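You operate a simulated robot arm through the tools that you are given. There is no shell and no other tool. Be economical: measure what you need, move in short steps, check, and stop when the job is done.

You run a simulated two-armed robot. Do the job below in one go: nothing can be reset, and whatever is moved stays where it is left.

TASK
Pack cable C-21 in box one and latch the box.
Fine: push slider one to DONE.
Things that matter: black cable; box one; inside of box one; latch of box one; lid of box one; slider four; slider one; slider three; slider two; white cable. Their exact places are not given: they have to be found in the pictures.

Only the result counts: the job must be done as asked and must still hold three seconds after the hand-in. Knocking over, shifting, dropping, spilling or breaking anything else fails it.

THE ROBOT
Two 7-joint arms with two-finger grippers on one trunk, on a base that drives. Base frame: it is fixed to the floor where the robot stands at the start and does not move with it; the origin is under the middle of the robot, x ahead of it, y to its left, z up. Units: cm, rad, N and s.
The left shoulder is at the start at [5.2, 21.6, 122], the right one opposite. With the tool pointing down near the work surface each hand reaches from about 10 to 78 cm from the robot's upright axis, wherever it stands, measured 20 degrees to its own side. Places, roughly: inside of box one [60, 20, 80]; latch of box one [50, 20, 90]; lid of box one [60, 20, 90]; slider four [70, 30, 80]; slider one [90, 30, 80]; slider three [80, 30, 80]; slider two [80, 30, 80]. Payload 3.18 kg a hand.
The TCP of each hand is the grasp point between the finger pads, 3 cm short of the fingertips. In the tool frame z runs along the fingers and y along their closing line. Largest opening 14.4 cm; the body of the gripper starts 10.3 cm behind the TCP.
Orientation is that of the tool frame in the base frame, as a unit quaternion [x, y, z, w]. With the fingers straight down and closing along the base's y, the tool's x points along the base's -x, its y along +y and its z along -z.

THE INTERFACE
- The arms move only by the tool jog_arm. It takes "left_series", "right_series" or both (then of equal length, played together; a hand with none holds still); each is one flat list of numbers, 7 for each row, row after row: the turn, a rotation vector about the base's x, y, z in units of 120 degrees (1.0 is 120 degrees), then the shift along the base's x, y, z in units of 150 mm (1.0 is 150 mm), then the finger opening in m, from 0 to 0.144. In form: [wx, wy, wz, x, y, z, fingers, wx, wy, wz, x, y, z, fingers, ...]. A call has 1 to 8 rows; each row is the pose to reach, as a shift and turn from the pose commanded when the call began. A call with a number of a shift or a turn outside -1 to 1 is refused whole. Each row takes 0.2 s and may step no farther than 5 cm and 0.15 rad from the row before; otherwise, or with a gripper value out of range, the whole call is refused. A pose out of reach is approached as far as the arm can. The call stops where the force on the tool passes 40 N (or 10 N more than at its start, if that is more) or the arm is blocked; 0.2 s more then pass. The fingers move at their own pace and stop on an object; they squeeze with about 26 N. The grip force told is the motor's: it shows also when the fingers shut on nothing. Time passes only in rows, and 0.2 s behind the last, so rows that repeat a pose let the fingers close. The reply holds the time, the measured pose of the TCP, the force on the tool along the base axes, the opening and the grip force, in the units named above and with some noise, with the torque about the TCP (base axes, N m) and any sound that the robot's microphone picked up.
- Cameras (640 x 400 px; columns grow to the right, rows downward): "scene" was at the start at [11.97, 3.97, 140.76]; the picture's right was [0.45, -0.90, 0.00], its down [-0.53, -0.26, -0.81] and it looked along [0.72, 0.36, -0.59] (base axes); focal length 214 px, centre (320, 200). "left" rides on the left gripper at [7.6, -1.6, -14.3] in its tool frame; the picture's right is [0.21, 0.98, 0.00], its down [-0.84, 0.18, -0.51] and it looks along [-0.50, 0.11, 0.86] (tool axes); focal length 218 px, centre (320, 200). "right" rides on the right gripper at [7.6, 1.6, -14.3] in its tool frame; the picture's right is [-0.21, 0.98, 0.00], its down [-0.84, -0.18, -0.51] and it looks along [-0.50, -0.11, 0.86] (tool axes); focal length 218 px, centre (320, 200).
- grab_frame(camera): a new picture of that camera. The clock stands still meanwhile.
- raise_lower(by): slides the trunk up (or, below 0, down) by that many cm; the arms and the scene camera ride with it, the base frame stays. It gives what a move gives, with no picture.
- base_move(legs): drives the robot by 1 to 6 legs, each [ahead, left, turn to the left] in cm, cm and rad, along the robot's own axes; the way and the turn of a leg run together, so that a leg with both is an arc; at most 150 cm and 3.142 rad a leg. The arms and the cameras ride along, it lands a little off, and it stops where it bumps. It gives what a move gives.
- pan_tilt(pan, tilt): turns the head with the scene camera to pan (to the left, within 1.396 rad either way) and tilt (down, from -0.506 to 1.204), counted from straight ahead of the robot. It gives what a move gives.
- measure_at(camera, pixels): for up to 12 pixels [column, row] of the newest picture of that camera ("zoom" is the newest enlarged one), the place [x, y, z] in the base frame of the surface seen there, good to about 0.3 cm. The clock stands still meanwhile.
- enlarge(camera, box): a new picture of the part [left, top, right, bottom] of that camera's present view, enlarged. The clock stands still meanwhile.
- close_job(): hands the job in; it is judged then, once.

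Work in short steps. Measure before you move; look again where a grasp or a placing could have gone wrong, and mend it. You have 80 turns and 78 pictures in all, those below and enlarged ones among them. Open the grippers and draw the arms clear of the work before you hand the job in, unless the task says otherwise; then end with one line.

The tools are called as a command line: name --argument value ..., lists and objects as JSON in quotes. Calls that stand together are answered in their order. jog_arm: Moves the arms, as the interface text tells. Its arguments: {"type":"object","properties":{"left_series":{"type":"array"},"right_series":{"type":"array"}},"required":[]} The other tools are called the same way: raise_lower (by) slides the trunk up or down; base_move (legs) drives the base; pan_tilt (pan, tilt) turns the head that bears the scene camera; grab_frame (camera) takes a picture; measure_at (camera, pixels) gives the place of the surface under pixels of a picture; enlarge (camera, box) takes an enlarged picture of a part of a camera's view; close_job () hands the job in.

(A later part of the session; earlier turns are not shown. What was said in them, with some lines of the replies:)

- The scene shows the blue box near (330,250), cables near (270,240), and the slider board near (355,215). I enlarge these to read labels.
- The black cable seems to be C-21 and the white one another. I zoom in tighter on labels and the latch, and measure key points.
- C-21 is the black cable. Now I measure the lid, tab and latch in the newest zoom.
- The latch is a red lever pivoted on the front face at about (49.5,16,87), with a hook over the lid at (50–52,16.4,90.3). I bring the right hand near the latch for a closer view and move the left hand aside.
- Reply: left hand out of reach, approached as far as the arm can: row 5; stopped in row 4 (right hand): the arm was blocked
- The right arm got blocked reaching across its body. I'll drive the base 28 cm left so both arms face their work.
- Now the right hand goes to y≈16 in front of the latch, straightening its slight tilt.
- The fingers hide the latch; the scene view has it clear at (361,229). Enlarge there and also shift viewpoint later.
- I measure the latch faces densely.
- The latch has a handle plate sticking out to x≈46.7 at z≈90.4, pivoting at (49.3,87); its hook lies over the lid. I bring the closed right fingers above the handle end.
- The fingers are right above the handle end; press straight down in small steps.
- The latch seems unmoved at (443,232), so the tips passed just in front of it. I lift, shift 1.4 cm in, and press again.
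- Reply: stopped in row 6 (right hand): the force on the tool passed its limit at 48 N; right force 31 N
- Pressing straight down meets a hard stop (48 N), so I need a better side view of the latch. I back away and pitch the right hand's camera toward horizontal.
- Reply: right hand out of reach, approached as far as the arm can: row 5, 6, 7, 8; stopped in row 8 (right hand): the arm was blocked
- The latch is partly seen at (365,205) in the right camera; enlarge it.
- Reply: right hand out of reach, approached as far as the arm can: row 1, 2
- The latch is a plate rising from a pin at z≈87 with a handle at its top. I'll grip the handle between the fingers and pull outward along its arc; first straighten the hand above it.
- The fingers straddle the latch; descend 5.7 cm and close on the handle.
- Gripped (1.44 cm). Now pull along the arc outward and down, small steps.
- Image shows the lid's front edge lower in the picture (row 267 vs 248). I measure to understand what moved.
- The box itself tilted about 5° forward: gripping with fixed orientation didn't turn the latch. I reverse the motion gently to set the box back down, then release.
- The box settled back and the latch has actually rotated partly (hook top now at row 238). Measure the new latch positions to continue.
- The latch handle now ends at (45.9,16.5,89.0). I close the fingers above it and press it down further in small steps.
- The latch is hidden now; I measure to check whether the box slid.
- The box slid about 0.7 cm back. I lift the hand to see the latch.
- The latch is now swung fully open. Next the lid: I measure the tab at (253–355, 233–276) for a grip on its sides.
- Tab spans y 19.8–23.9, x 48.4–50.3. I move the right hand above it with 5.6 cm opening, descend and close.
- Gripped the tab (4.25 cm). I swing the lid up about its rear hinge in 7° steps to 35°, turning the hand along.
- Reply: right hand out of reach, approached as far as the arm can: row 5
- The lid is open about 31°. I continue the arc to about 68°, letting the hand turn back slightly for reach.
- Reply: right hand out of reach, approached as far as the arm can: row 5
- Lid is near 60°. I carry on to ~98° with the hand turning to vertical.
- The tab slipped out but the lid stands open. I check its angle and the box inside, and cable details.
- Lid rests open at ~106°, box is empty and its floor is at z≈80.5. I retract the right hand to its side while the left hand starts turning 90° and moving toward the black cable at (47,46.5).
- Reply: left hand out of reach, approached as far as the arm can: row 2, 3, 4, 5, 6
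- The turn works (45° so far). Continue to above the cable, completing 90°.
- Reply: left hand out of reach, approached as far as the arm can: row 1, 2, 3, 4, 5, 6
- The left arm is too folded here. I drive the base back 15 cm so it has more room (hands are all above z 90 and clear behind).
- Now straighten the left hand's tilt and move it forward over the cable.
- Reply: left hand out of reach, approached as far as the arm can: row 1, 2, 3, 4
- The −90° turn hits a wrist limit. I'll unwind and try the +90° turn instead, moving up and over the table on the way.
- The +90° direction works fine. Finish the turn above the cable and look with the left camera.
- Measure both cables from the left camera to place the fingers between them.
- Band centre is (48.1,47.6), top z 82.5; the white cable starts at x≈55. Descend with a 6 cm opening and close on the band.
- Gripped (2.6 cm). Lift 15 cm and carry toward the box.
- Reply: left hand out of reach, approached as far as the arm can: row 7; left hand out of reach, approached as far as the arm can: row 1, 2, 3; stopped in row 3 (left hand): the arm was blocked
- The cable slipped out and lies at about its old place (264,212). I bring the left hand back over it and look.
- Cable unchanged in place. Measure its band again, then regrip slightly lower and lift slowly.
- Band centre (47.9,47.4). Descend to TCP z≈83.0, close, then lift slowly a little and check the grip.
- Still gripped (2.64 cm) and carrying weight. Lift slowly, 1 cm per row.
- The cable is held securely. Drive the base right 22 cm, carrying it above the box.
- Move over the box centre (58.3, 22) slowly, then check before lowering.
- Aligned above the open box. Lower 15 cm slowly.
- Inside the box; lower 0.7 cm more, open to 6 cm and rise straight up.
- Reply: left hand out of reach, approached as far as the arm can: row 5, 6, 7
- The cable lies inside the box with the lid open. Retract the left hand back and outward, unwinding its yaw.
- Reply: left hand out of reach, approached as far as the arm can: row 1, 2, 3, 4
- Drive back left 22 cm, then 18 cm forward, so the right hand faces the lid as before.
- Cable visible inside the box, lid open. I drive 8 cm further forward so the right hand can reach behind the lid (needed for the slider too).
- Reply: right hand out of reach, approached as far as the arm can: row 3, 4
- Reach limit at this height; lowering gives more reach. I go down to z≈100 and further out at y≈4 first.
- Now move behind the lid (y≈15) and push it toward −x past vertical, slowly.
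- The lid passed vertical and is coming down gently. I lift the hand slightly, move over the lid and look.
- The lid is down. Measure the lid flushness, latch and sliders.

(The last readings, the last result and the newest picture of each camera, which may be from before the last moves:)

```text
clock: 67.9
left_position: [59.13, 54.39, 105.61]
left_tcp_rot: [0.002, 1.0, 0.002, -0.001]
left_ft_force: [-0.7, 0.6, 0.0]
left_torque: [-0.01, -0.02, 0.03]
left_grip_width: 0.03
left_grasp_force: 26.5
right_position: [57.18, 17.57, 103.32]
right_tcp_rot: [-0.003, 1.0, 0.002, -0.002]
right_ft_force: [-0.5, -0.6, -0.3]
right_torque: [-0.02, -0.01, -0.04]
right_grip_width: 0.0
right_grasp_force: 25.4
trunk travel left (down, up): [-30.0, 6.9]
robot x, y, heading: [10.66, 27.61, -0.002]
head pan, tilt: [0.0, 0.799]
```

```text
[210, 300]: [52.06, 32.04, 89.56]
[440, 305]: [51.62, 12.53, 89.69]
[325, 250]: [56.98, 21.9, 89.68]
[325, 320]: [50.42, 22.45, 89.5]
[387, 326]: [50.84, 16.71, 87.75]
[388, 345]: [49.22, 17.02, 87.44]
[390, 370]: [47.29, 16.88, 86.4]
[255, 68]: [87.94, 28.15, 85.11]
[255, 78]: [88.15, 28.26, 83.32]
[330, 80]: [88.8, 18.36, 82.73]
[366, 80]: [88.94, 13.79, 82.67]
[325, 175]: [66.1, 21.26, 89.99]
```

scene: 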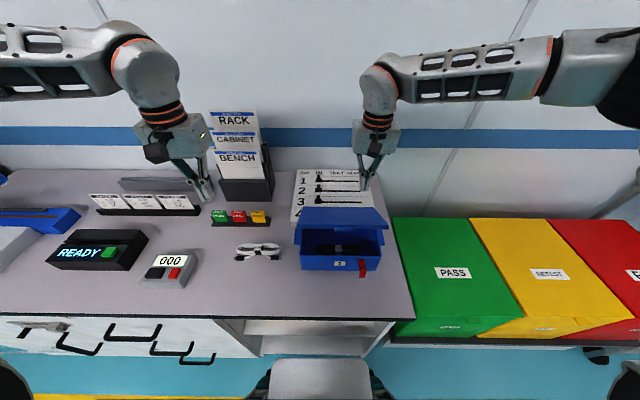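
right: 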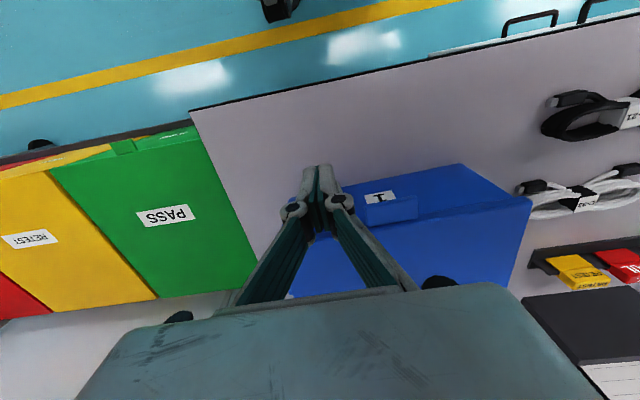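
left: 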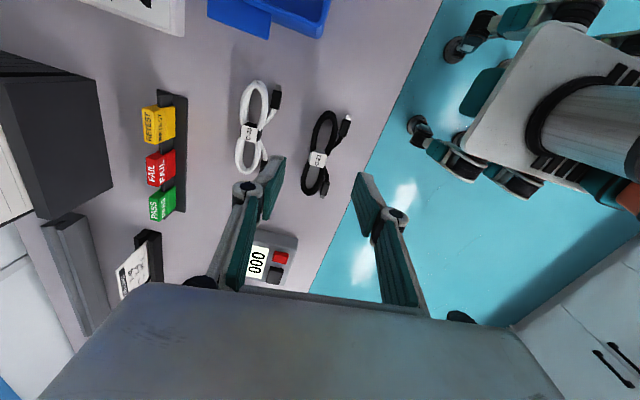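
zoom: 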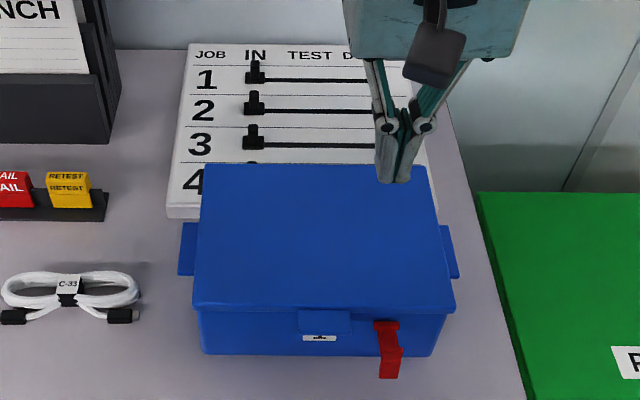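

Lid is flat and closed at z≈89.6. The latch is now near x≈47, too close for the arm, so I back the base 14 cm and enlarge the latch.

base_move --legs '[[-14, 0, 0]]'

enlarge --camera "scene" --box '[300, 175, 390, 245]'

```text
clock: 69.2
left_position: [45.39, 54.27, 105.67]
left_tcp_rot: [0.002, 1.0, 0.001, -0.001]
left_ft_force: [-0.3, -0.5, -0.3]
left_torque: [0.02, -0.03, 0.04]
left_grip_width: 0.0
left_grasp_force: 26.5
right_position: [43.33, 17.41, 103.34]
right_tcp_rot: [-0.002, 1.0, 0.002, -0.002]
right_ft_force: [-0.7, 0.1, -0.3]
right_torque: [-0.01, -0.04, -0.03]
right_grip_width: 0.02
right_grasp_force: 25.9
trunk travel left (down, up): [-30.0, 6.9]
robot x, y, heading: [-2.97, 28.04, -0.002]
head pan, tilt: [0.0, 0.799]
```

```text
5.71 times, centred on (345, 210) of scene
```

zoom: 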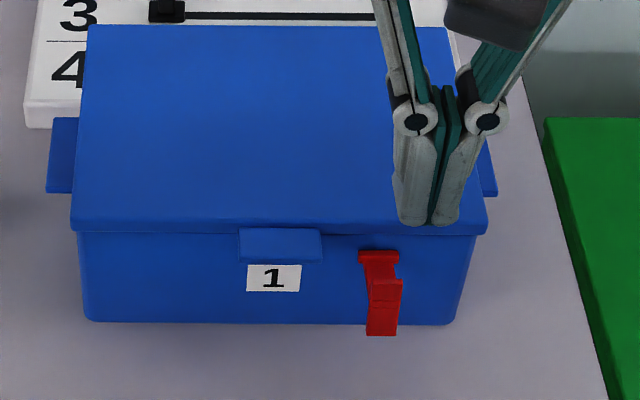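

Measure along the open latch plate.

measure_at --camera "zoom" --pixels '[[378, 256], [379, 270], [386, 283], [384, 295], [384, 305], [383, 318], [382, 331], [370, 318], [396, 318], [387, 276], [250, 222], [250, 300]]'

```text
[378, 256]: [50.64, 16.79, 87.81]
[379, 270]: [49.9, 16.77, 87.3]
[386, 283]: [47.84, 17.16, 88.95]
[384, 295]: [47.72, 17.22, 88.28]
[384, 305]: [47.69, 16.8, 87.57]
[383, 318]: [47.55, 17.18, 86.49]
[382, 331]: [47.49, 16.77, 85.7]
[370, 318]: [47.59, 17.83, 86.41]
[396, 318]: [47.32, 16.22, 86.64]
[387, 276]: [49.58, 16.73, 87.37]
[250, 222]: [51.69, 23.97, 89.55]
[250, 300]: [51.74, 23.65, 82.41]
```

The plate stands vertical at x≈47.5, z 85.5–89, pivot (50.7,87): it is open by 90°. I grip its sides from above and swing it up 30° about the pivot with the hand turning along.

jog_arm --right_series '[0, 0, 0, 0.2, -0.03, -0.1, 0.03, 0, 0, 0, 0.28, -0.03, -0.4, 0.03, 0, 0, 0, 0.28, -0.03, -0.7, 0.03, 0, 0, 0, 0.28, -0.03, -0.97, 0.03, 0, 0, 0, 0.28, -0.03, -0.97, 0.0, 0, 0, 0, 0.28, -0.03, -0.97, 0.0]'

jog_arm --right_series '[0, 0.0417, 0, 0.008, 0, 0.018, 0.0, 0, 0.0833, 0, 0.019, 0, 0.035, 0.0, 0, 0.125, 0, 0.033, 0, 0.052, 0.0, 0, 0.1667, 0, 0.047, 0, 0.069, 0.0, 0, 0.208, 0, 0.062, 0, 0.082, 0.0, 0, 0.25, 0, 0.079, 0, 0.093, 0.0]'

enlarge --camera "scene" --box '[300, 175, 390, 245]'

```text
clock: 70.6
left_position: [45.45, 54.22, 105.47]
left_tcp_rot: [0.002, 1.0, 0.002, -0.001]
left_ft_force: [0.2, -0.2, -0.1]
left_torque: [0.0, 0.0, 0.0]
left_grip_width: 0.02
left_grasp_force: 26.0
right_position: [47.38, 16.96, 88.65]
right_tcp_rot: [-0.003, 1.0, 0.002, -0.003]
right_ft_force: [-2.0, -1.6, 1.2]
right_torque: [-0.03, 0.43, -0.08]
right_grip_width: 1.55
right_grasp_force: 26.3
trunk travel left (down, up): [-30.0, 6.9]
robot x, y, heading: [-3.29, 27.6, -0.004]
head pan, tilt: [0.0, 0.799]
```

```text
clock: 72.0
left_position: [45.37, 54.27, 105.56]
left_tcp_rot: [0.003, 1.0, 0.002, -0.001]
left_ft_force: [0.6, 0.4, -0.8]
left_torque: [0.01, 0.01, 0.02]
left_grip_width: 0.01
left_grasp_force: 26.0
right_position: [48.76, 17.08, 90.15]
right_tcp_rot: [-0.001, 0.966, 0.004, -0.26]
right_ft_force: [4.3, -3.2, 15.0]
right_torque: [-0.13, -0.5, -0.12]
right_grip_width: 1.59
right_grasp_force: 26.5
trunk travel left (down, up): [-30.0, 6.9]
robot x, y, heading: [-2.92, 28.03, -0.005]
head pan, tilt: [0.0, 0.799]
```

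```text
5.71 times, centred on (345, 210) of scene
```

zoom: 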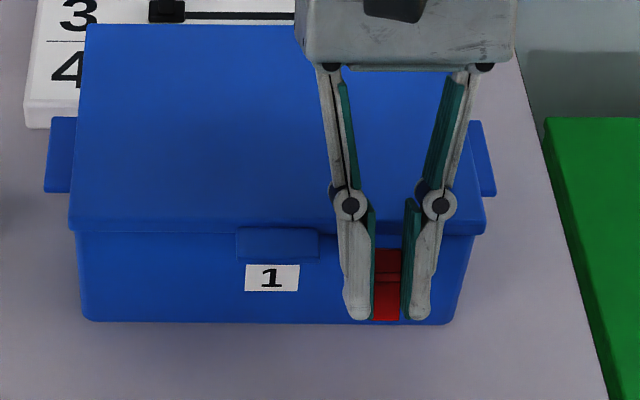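

The latch swung up 30° with the box steady. I open, tilt the hand back about 55° around the handle for a fresh grip, then close.

jog_arm --right_series '[0, 0, 0, 0, 0, 0, 0.03, 0, -0.0655, 0, -0.019, 0, -0.01, 0.03, 0, -0.131, 0, -0.037, 0, -0.02, 0.03, 0, -0.196, 0, -0.056, 0, -0.03, 0.03, 0, -0.262, 0, -0.075, 0, -0.04, 0.03, 0, -0.327, 0, -0.094, 0, -0.05, 0.03, 0, -0.393, 0, -0.112, 0, -0.06, 0.03, 0, -0.458, 0, -0.131, 0, -0.07, 0.03]'

enlarge --camera "scene" --box '[300, 175, 390, 245]'

measure_at --camera "zoom" --pixels '[[386, 260], [386, 275], [386, 290], [386, 305], [386, 318], [250, 222]]'

```text
clock: 73.8
left_position: [45.44, 54.3, 105.56]
left_tcp_rot: [0.002, 1.0, 0.002, -0.001]
left_ft_force: [0.0, -0.7, -0.1]
left_torque: [-0.04, 0.03, 0.01]
left_grip_width: 0.03
left_grasp_force: 26.3
right_position: [46.73, 17.04, 89.0]
right_tcp_rot: [-0.002, 0.977, 0.001, 0.214]
right_ft_force: [-0.2, 0.5, -0.2]
right_torque: [0.0, 0.02, 0.02]
right_grip_width: 2.98
right_grasp_force: 0.1
trunk travel left (down, up): [-30.0, 6.9]
robot x, y, heading: [-2.97, 27.68, -0.001]
head pan, tilt: [0.0, 0.799]
```

```text
5.71 times, centred on (345, 210) of scene
```

zoom: 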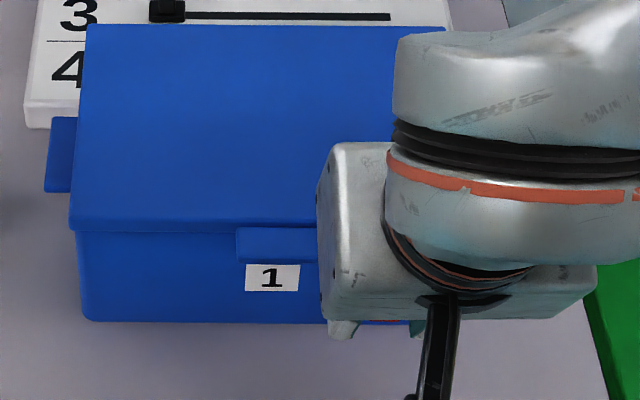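

```text
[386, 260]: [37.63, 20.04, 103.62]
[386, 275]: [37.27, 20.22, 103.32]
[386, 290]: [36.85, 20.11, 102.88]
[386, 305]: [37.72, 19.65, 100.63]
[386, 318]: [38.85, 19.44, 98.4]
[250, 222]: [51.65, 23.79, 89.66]
```

The hand is in position (tilt −25°) with the red latch still between the fingers. Close, then swing about the pivot by up to 60°.

jog_arm --right_series '[0, 0, 0, 0, 0, 0, 0.0, 0, 0, 0, 0, 0, 0, 0.0]'

jog_arm --right_series '[0, 0.0625, 0, 0.02, 0, 0.033, 0.0, 0, 0.125, 0, 0.045, 0, 0.063, 0.0, 0, 0.1875, 0, 0.073, 0, 0.089, 0.0, 0, 0.25, 0, 0.105, 0, 0.111, 0.0, 0, 0.3125, 0, 0.139, 0, 0.129, 0.0, 0, 0.375, 0, 0.175, 0, 0.143, 0.0, 0, 0.4375, 0, 0.213, 0, 0.151, 0.0, 0, 0.5, 0, 0.251, 0, 0.155, 0.0]'

enlarge --camera "scene" --box '[300, 175, 390, 245]'

```text
clock: 74.4
left_position: [45.29, 54.23, 105.54]
left_tcp_rot: [0.002, 1.0, 0.002, -0.002]
left_ft_force: [0.7, 0.0, 0.4]
left_torque: [0.02, -0.02, -0.04]
left_grip_width: 0.0
left_grasp_force: 25.8
right_position: [46.8, 16.97, 89.14]
right_tcp_rot: [-0.003, 0.977, 0.002, 0.215]
right_ft_force: [-0.4, 0.7, 2.0]
right_torque: [0.13, -0.09, -0.16]
right_grip_width: 1.51
right_grasp_force: 26.0
trunk travel left (down, up): [-30.0, 6.9]
robot x, y, heading: [-2.84, 27.66, 0.001]
head pan, tilt: [0.0, 0.799]
```

```text
clock: 76.2
left_position: [45.55, 54.25, 105.52]
left_tcp_rot: [0.003, 1.0, 0.002, -0.002]
left_ft_force: [0.5, 0.4, 0.9]
left_torque: [-0.03, -0.01, -0.02]
left_grip_width: 0.0
left_grasp_force: 26.1
right_position: [46.53, 17.49, 90.67]
right_tcp_rot: [-0.003, 0.952, 0.002, -0.305]
right_ft_force: [3.3, -0.3, 8.8]
right_torque: [-0.08, -0.29, 0.02]
right_grip_width: 1.49
right_grasp_force: 25.9
right hand out of reach, approached as far as the arm can: row 8
trunk travel left (down, up): [-30.0, 6.9]
robot x, y, heading: [-3.16, 28.04, -0.002]
head pan, tilt: [0.0, 0.799]
```

```text
5.71 times, centred on (345, 210) of scene
```

zoom: 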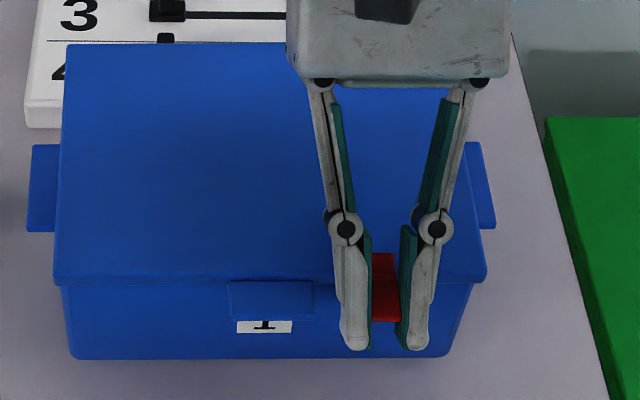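

The unreachable last row dragged the box a few cm toward the robot. Measure the box and latch state.

measure_at --camera "zoom" --pixels '[[383, 258], [384, 270], [385, 285], [385, 305], [385, 317], [80, 275], [475, 275], [200, 275], [200, 60], [200, 300], [200, 350], [270, 310]]'

```text
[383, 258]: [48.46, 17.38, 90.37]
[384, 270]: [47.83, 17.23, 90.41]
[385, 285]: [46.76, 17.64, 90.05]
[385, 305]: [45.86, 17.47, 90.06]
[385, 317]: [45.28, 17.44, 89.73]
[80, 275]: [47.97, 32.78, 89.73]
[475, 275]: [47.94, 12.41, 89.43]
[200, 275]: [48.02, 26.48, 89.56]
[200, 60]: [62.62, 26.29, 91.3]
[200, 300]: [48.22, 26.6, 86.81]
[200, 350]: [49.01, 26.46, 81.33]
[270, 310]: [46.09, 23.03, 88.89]
```

The box is tipped ~6° forward with the latch nearly closed. I translate the gripped handle gently back (+x, slightly up) to set the box down and press the latch closed.

jog_arm --right_series '[0, 0, 0, 0.02, 0, 0.005, 0.0, 0, 0, 0, 0.04, 0, 0.01, 0.0, 0, 0, 0, 0.06, 0, 0.015, 0.0, 0, 0, 0, 0.08, 0, 0.02, 0.0, 0, 0, 0, 0.1, 0, 0.02, 0.0]'

enlarge --camera "scene" --box '[300, 175, 390, 245]'

measure_at --camera "zoom" --pixels '[[383, 245], [384, 258], [385, 275], [385, 295], [385, 310], [200, 265], [200, 60], [200, 340], [200, 300]]'

```text
clock: 77.4
left_position: [45.36, 54.27, 105.52]
left_tcp_rot: [0.003, 1.0, 0.002, -0.002]
left_ft_force: [0.6, -0.5, 0.7]
left_torque: [-0.01, 0.01, -0.01]
left_grip_width: 0.0
left_grasp_force: 25.6
right_position: [46.74, 17.41, 90.78]
right_tcp_rot: [-0.003, 0.953, 0.002, -0.303]
right_ft_force: [-1.0, 1.1, 2.6]
right_torque: [0.01, -0.01, 0.04]
right_grip_width: 1.48
right_grasp_force: 26.8
right hand out of reach, approached as far as the arm can: row 1, 2, 3, 4, 5
trunk travel left (down, up): [-30.0, 6.9]
robot x, y, heading: [-3.13, 27.59, -0.004]
head pan, tilt: [0.0, 0.799]
```

```text
5.71 times, centred on (345, 210) of scene
```

zoom: 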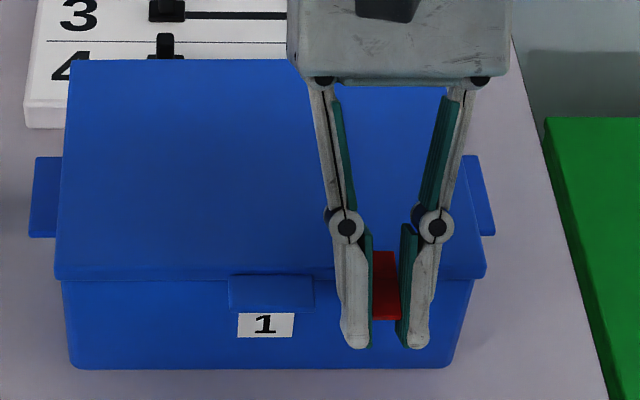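

```text
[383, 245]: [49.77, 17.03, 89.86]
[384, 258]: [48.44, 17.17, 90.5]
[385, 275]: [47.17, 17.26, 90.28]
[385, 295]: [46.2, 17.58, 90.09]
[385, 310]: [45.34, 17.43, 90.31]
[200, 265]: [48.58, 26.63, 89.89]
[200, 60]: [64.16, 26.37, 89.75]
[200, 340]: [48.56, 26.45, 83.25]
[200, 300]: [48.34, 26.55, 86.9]
```

The box sits flat again and the plate is horizontal at z≈90.3. Release, lift clear and straighten the hand, then inspect.

jog_arm --right_series '[0, 0, 0, 0, 0, 0, 0.03, 0, 0, 0, 0, 0, 0, 0.03, 0, -0.03, 0, -0.02, 0, 0.2, 0.03, 0, -0.1, 0, -0.04, 0, 0.45, 0.03, 0, -0.17, 0, -0.1, 0, 0.6, 0.0, 0, -0.24, 0, -0.2, -0.1, 0.6, 0.0, 0, -0.29, 0, -0.3, -0.35, 0.6, 0.0]'

enlarge --camera "scene" --box '[300, 175, 390, 245]'

measure_at --camera "zoom" --pixels '[[383, 245], [383, 255], [384, 265], [385, 280], [385, 295], [385, 310], [200, 265], [370, 310], [375, 315], [200, 275]]'

```text
clock: 79.0
left_position: [45.35, 54.11, 105.54]
left_tcp_rot: [0.003, 1.0, 0.003, -0.001]
left_ft_force: [-0.4, 0.2, -0.4]
left_torque: [0.04, 0.04, 0.0]
left_grip_width: 0.0
left_grasp_force: 25.8
right_position: [42.02, 11.92, 99.87]
right_tcp_rot: [-0.003, 1.0, 0.003, -0.002]
right_ft_force: [0.4, -0.9, -0.2]
right_torque: [0.05, -0.06, -0.03]
right_grip_width: 0.0
right_grasp_force: 25.5
trunk travel left (down, up): [-30.0, 6.9]
robot x, y, heading: [-3.02, 27.81, -0.001]
head pan, tilt: [0.0, 0.799]
```

```text
5.71 times, centred on (345, 210) of scene
```

zoom: 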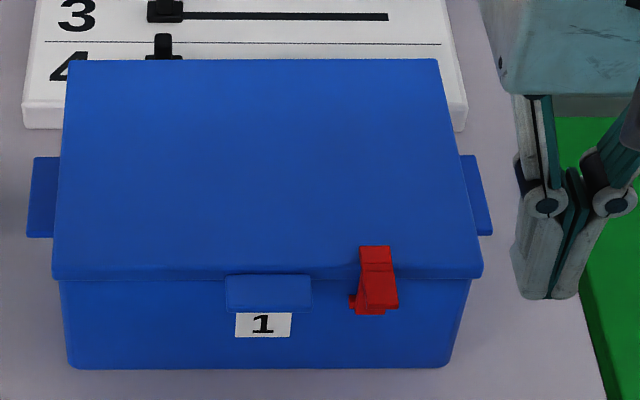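

```text
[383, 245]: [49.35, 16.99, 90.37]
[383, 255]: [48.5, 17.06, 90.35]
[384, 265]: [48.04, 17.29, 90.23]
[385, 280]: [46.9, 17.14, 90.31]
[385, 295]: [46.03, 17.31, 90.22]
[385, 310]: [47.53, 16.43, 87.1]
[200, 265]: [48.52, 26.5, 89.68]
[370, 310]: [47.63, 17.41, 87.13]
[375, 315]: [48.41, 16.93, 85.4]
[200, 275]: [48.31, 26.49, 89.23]
```

The latch looks exactly as at the start: hook over the lid, plate flat at z≈90.3. Next slider one at (88,28.2): I reposition the base so the left arm can reach it (right 26 cm, forward 18 cm), and measure the track.

base_move --legs '[[0, -26, 0], [18, 0, 0]]'

pan_tilt --pan 0.3 --tilt 0.7

grab_frame --camera "scene"

```text
clock: 83.1
left_position: [61.42, 28.37, 105.67]
left_tcp_rot: [0.003, 1.0, 0.001, 0.0]
left_ft_force: [-1.7, 1.0, -0.3]
left_torque: [-0.03, -0.06, 0.0]
left_grip_width: 0.0
left_grasp_force: 25.3
right_position: [58.43, -13.98, 99.73]
right_tcp_rot: [-0.002, 1.0, 0.002, -0.004]
right_ft_force: [-0.2, 0.4, -0.2]
right_torque: [-0.03, -0.08, 0.01]
right_grip_width: 0.0
right_grasp_force: 25.7
trunk travel left (down, up): [-30.0, 6.9]
robot x, y, heading: [12.94, 2.37, 0.001]
head pan, tilt: [0.0, 0.799]
stopped in leg 2: the robot was blocked; the commanded pose is now the measured one
```

```text
clock: 83.9
left_position: [61.7, 28.4, 105.46]
left_tcp_rot: [0.002, 1.0, 0.003, -0.001]
left_ft_force: [0.5, -0.3, 0.1]
left_torque: [-0.02, -0.03, 0.0]
left_grip_width: 0.01
left_grasp_force: 26.1
right_position: [58.46, -13.84, 99.73]
right_tcp_rot: [-0.003, 1.0, 0.001, -0.004]
right_ft_force: [-0.1, 0.6, -0.4]
right_torque: [-0.03, -0.03, -0.03]
right_grip_width: 0.0
right_grasp_force: 26.3
trunk travel left (down, up): [-30.0, 6.9]
robot x, y, heading: [13.5, 1.74, 0.001]
head pan, tilt: [0.3, 0.7]
```

```text
13 pictures are left
```

scene: 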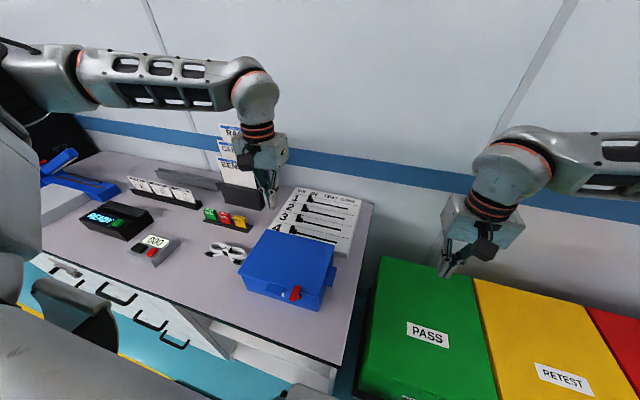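

The base stopped at x≈13.3. Enlarge the board and measure slider one's knob and track end.

enlarge --camera "scene" --box '[260, 175, 380, 265]'

measure_at --camera "zoom" --pixels '[[235, 105], [235, 115], [245, 118], [300, 135], [440, 165], [458, 169], [475, 155], [390, 130], [250, 95], [220, 160], [200, 215], [260, 105]]'

```text
4.44 times, centred on (320, 220) of scene
```

zoom: 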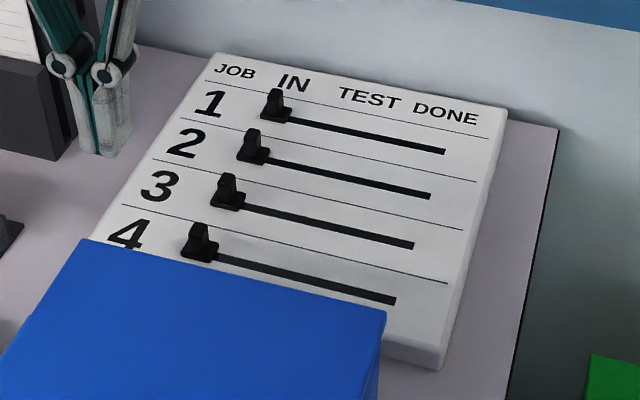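

```text
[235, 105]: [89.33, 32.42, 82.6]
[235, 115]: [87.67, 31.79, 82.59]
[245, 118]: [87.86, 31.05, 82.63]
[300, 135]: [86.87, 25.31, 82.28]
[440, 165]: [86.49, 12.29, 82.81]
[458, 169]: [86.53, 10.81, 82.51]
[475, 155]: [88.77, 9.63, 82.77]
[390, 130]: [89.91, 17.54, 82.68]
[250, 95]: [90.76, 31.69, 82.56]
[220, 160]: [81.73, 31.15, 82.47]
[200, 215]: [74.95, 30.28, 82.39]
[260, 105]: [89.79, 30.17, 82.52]
```

Measure knob one precisely and its track end.

measure_at --camera "zoom" --pixels '[[275, 92], [277, 104], [266, 116], [290, 118], [445, 151], [300, 122], [280, 120], [253, 135], [160, 70], [110, 140], [40, 90]]'

```text
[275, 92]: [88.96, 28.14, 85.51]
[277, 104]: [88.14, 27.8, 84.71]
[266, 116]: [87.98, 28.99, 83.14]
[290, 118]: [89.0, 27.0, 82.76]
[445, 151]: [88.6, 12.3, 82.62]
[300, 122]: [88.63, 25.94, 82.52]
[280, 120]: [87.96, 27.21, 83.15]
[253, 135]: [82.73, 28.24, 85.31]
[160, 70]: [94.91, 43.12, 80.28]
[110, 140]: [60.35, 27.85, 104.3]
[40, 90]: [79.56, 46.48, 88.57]
```

Knob one: post at (88.6,28.0), z 83–85.6; track end y≈12.3. Bring the left hand out and down toward the +y side of the knob, tilting fingers forward for reach.

jog_arm --left_series '[0, -0.038, 0, 0.193, 0.045, -0.147, 0.0, 0, -0.076, 0, 0.387, 0.09, -0.293, 0.0, 0, -0.114, 0, 0.58, 0.135, -0.44, 0.0, 0, -0.152, 0, 0.773, 0.18, -0.587, 0.0, 0, -0.19, 0, 0.967, 0.22, -0.733, 0.0]'

jog_arm --left_series '[0, 0, 0, 0.26, 0.0, -0.13, 0.0, 0, 0, 0, 0.5, 0.0, -0.26, 0.0, 0, 0, 0, 0.7, 0.0, -0.36, 0.0]'

enlarge --camera "scene" --box '[260, 175, 380, 265]'

```text
clock: 85.1
left_position: [76.28, 31.67, 94.31]
left_tcp_rot: [0.002, 0.981, 0.002, 0.195]
left_ft_force: [1.5, -0.2, -0.6]
left_torque: [0.0, 0.03, 0.0]
left_grip_width: 0.02
left_grasp_force: 26.4
right_position: [58.63, -13.91, 99.7]
right_tcp_rot: [-0.002, 1.0, 0.002, -0.004]
right_ft_force: [0.9, 0.4, -0.3]
right_torque: [-0.03, 0.02, -0.03]
right_grip_width: 0.02
right_grasp_force: 26.2
trunk travel left (down, up): [-30.0, 6.9]
robot x, y, heading: [12.85, 1.97, -0.001]
head pan, tilt: [0.3, 0.7]
```

```text
clock: 85.9
left_position: [86.62, 31.66, 89.01]
left_tcp_rot: [0.002, 0.981, 0.002, 0.196]
left_ft_force: [-0.1, -0.2, -0.3]
left_torque: [0.02, 0.05, -0.01]
left_grip_width: 0.0
left_grasp_force: 25.8
right_position: [58.79, -13.88, 99.63]
right_tcp_rot: [-0.002, 1.0, 0.002, -0.005]
right_ft_force: [0.2, -0.3, -0.4]
right_torque: [0.0, 0.03, 0.04]
right_grip_width: 0.01
right_grasp_force: 26.0
trunk travel left (down, up): [-30.0, 6.9]
robot x, y, heading: [13.03, 2.24, 0.002]
head pan, tilt: [0.3, 0.7]
```

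```text
4.44 times, centred on (320, 220) of scene
```

zoom: 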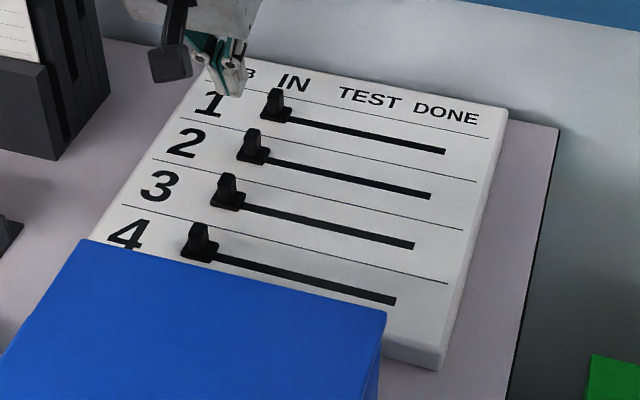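

Reach is good. Lower 2.3 cm beside the knob, then push −y about 11 cm.

jog_arm --left_series '[0, 0, 0, 0.07, 0, -0.08, 0.0, 0, 0, 0, 0.08, 0, -0.153, 0.0, 0, 0, 0, 0.08, -0.1, -0.153, 0.0, 0, 0, 0, 0.08, -0.22, -0.153, 0.0, 0, 0, 0, 0.08, -0.34, -0.153, 0.0, 0, 0, 0, 0.08, -0.48, -0.153, 0.0, 0, 0, 0, 0.08, -0.62, -0.153, 0.0, 0, 0, 0, 0.08, -0.76, -0.153, 0.0]'

enlarge --camera "scene" --box '[260, 175, 380, 265]'

```text
clock: 87.7
left_position: [88.07, 20.34, 86.71]
left_tcp_rot: [0.001, 0.981, 0.003, 0.195]
left_ft_force: [-0.3, 0.0, 0.2]
left_torque: [0.03, 0.0, 0.0]
left_grip_width: 0.01
left_grasp_force: 26.1
right_position: [58.61, -13.97, 99.71]
right_tcp_rot: [-0.002, 1.0, 0.002, -0.004]
right_ft_force: [-1.2, -0.2, 0.8]
right_torque: [0.03, 0.02, -0.03]
right_grip_width: 0.03
right_grasp_force: 25.6
trunk travel left (down, up): [-30.0, 6.9]
robot x, y, heading: [12.97, 1.74, -0.001]
head pan, tilt: [0.3, 0.7]
```

```text
4.44 times, centred on (320, 220) of scene
```

zoom: 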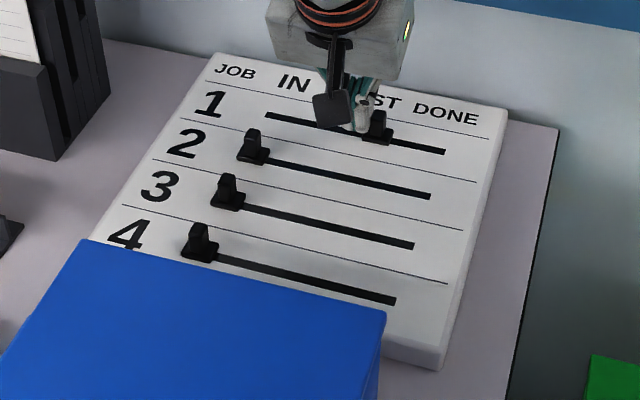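

The knob slides well (now at y≈18.5). Push 5.6 cm more with small final steps.

jog_arm --left_series '[0, 0, 0, 0, -0.12, 0, 0.0, 0, 0, 0, 0, -0.24, 0, 0.0, 0, 0, 0, 0, -0.31, 0, 0.0, 0, 0, 0, 0, -0.34, 0, 0.0, 0, 0, 0, 0, -0.36, 0, 0.0, 0, 0, 0, 0, -0.375, 0, 0.0]'

enlarge --camera "scene" --box '[260, 175, 380, 265]'

```text
clock: 89.1
left_position: [87.84, 14.91, 86.78]
left_tcp_rot: [0.001, 0.981, 0.003, 0.195]
left_ft_force: [-1.6, 4.6, 0.7]
left_torque: [0.1, 0.01, 0.01]
left_grip_width: 0.03
left_grasp_force: 26.1
right_position: [58.57, -13.85, 99.74]
right_tcp_rot: [-0.003, 1.0, 0.001, -0.005]
right_ft_force: [0.1, -0.4, 0.6]
right_torque: [-0.04, -0.02, 0.03]
right_grip_width: 0.0
right_grasp_force: 26.0
trunk travel left (down, up): [-30.0, 6.9]
robot x, y, heading: [13.51, 1.95, -0.001]
head pan, tilt: [0.3, 0.7]
```

```text
4.44 times, centred on (320, 220) of scene
```

zoom: 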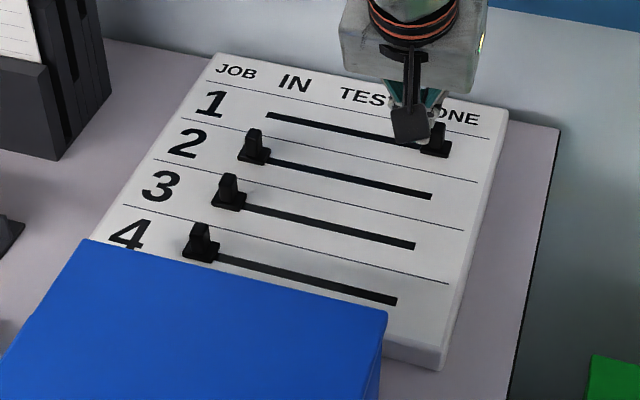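

The knob is at the DONE end (4.6 N against the stop). Back off, lift and retract the left hand.

jog_arm --left_series '[0, 0, 0, 0, 0.07, 0, 0.0, 0, 0, 0, -0.03, 0.1, 0.15, 0.0, 0, 0, 0, -0.15, 0.15, 0.35, 0.0, 0, 0, 0, -0.4, 0.25, 0.5, 0.0, 0, 0, 0, -0.65, 0.35, 0.65, 0.0, 0, 0, 0, -0.9, 0.45, 0.8, 0.0]'

jog_arm --left_series '[0, 0.05, 0, -0.2, 0.1, 0.1, 0.05, 0, 0.1, 0, -0.4, 0.2, 0.2, 0.08, 0, 0.15, 0, -0.6, 0.3, 0.3, 0.1, 0, 0.19, 0, -0.8, 0.4, 0.4, 0.1]' --right_series '[0, 0, 0, 0, 0, 0.05, 0.03, 0, 0, 0, -0.1, 0, 0.1, 0.06, 0, 0, 0, -0.2, 0, 0.15, 0.1, 0, 0, 0, -0.3, 0, 0.15, 0.1]'

enlarge --camera "scene" --box '[220, 175, 380, 315]'

```text
clock: 90.5
left_position: [74.1, 21.44, 98.87]
left_tcp_rot: [0.002, 0.981, 0.003, 0.196]
left_ft_force: [0.4, -0.6, 0.3]
left_torque: [-0.06, -0.02, -0.01]
left_grip_width: 0.0
left_grasp_force: 25.5
right_position: [58.48, -13.81, 99.77]
right_tcp_rot: [-0.002, 1.0, 0.0, -0.005]
right_ft_force: [-0.7, 0.5, 0.0]
right_torque: [-0.01, -0.06, 0.0]
right_grip_width: 0.02
right_grasp_force: 26.0
trunk travel left (down, up): [-30.0, 6.9]
robot x, y, heading: [13.13, 2.02, -0.001]
head pan, tilt: [0.3, 0.7]
```

```text
clock: 91.5
left_position: [62.25, 27.53, 104.92]
left_tcp_rot: [0.003, 1.0, 0.001, -0.003]
left_ft_force: [-0.8, 0.4, 0.6]
left_torque: [0.01, -0.01, -0.04]
left_grip_width: 9.98
left_grasp_force: 0.1
right_position: [53.99, -13.7, 101.82]
right_tcp_rot: [-0.002, 1.0, 0.002, -0.005]
right_ft_force: [0.5, -0.1, 0.2]
right_torque: [0.0, -0.05, 0.0]
right_grip_width: 9.99
right_grasp_force: 0.0
trunk travel left (down, up): [-30.0, 6.9]
robot x, y, heading: [13.25, 2.02, 0.0]
head pan, tilt: [0.3, 0.7]
```

```text
2.86 times, centred on (300, 245) of scene
```

zoom: 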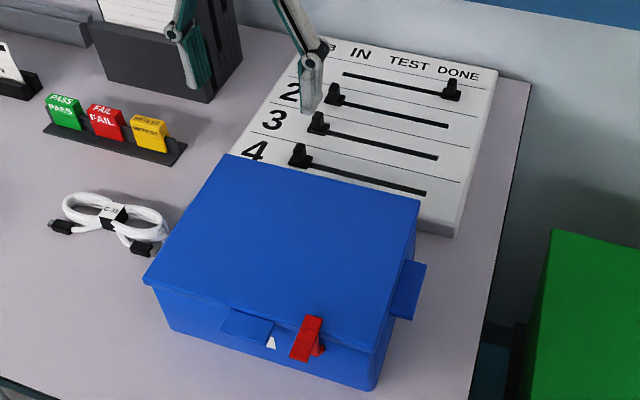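

Slider one is at DONE, lid closed, latch over it. I check the latch geometry once more before clearing away.

enlarge --camera "scene" --box '[270, 240, 330, 285]'

base_move --legs '[[-20, 0, 0]]'

enlarge --camera "scene" --box '[220, 150, 380, 280]'

```text
8.89 times, centred on (300, 262) of scene
```

zoom: 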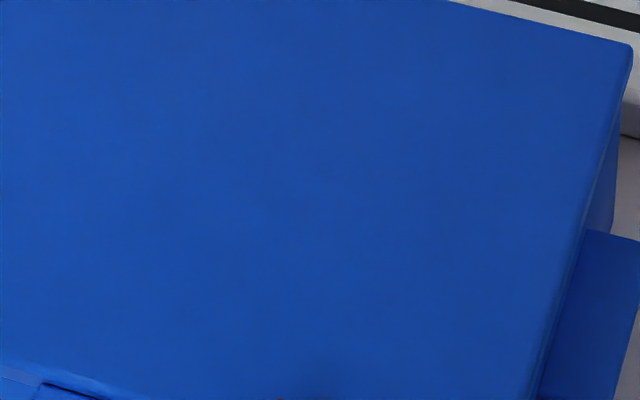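

```text
clock: 93.0
left_position: [42.38, 27.64, 104.72]
left_tcp_rot: [0.001, 1.0, 0.003, -0.003]
left_ft_force: [-0.5, -0.3, 0.2]
left_torque: [0.02, -0.04, -0.01]
left_grip_width: 9.99
left_grasp_force: 0.0
right_position: [34.2, -13.71, 101.9]
right_tcp_rot: [-0.004, 1.0, 0.001, -0.004]
right_ft_force: [0.0, -0.7, 0.9]
right_torque: [0.03, -0.02, -0.04]
right_grip_width: 10.01
right_grasp_force: 0.2
trunk travel left (down, up): [-30.0, 6.9]
robot x, y, heading: [-6.46, 2.03, 0.001]
head pan, tilt: [0.3, 0.7]
```

```text
3.08 times, centred on (300, 215) of scene
```

zoom: 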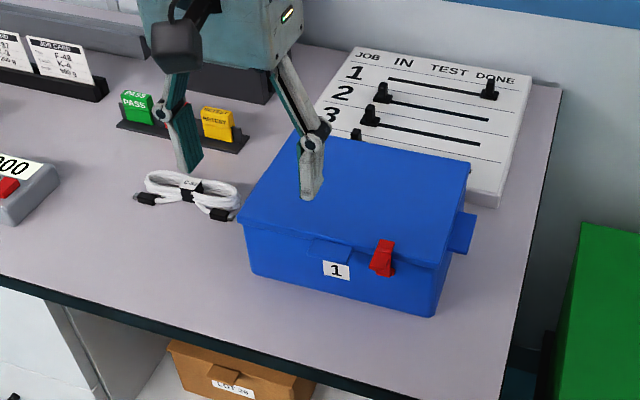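

The latch matches its initial closed look. One last numeric check of the latch and lid.

measure_at --camera "zoom" --pixels '[[387, 243], [385, 250], [383, 258], [380, 266], [377, 273], [330, 235], [420, 255], [460, 175], [490, 90]]'

base_move --legs '[[-15, 0, 0]]'

```text
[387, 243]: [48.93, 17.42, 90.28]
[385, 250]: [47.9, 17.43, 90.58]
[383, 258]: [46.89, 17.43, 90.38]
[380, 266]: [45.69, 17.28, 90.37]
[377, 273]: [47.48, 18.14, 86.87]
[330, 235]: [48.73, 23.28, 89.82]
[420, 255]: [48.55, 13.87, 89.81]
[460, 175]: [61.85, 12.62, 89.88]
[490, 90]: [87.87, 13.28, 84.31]
```

```text
clock: 94.4
left_position: [27.54, 27.64, 104.88]
left_tcp_rot: [0.0, 1.0, 0.003, -0.002]
left_ft_force: [0.2, 0.0, -0.1]
left_torque: [0.01, -0.07, -0.03]
left_grip_width: 9.98
left_grasp_force: 0.1
right_position: [19.46, -13.75, 101.89]
right_tcp_rot: [-0.004, 1.0, 0.002, -0.004]
right_ft_force: [0.0, 1.0, 0.5]
right_torque: [-0.01, -0.06, -0.03]
right_grip_width: 9.97
right_grasp_force: 0.0
trunk travel left (down, up): [-30.0, 6.9]
robot x, y, heading: [-21.56, 2.08, -0.001]
head pan, tilt: [0.3, 0.7]
```

The latch plate is flat at z≈90.4 over the closed lid, slider one is at y≈13.3 (DONE), and both hands are open and clear, so I hand the job in.

close_job

```text
The job is handed in.
```

Cable C-21 (the black one) is packed in box one, the lid is closed and latched, and slider one is at DONE; the box itself ended up about 1.5 cm nearer the robot than where it started.
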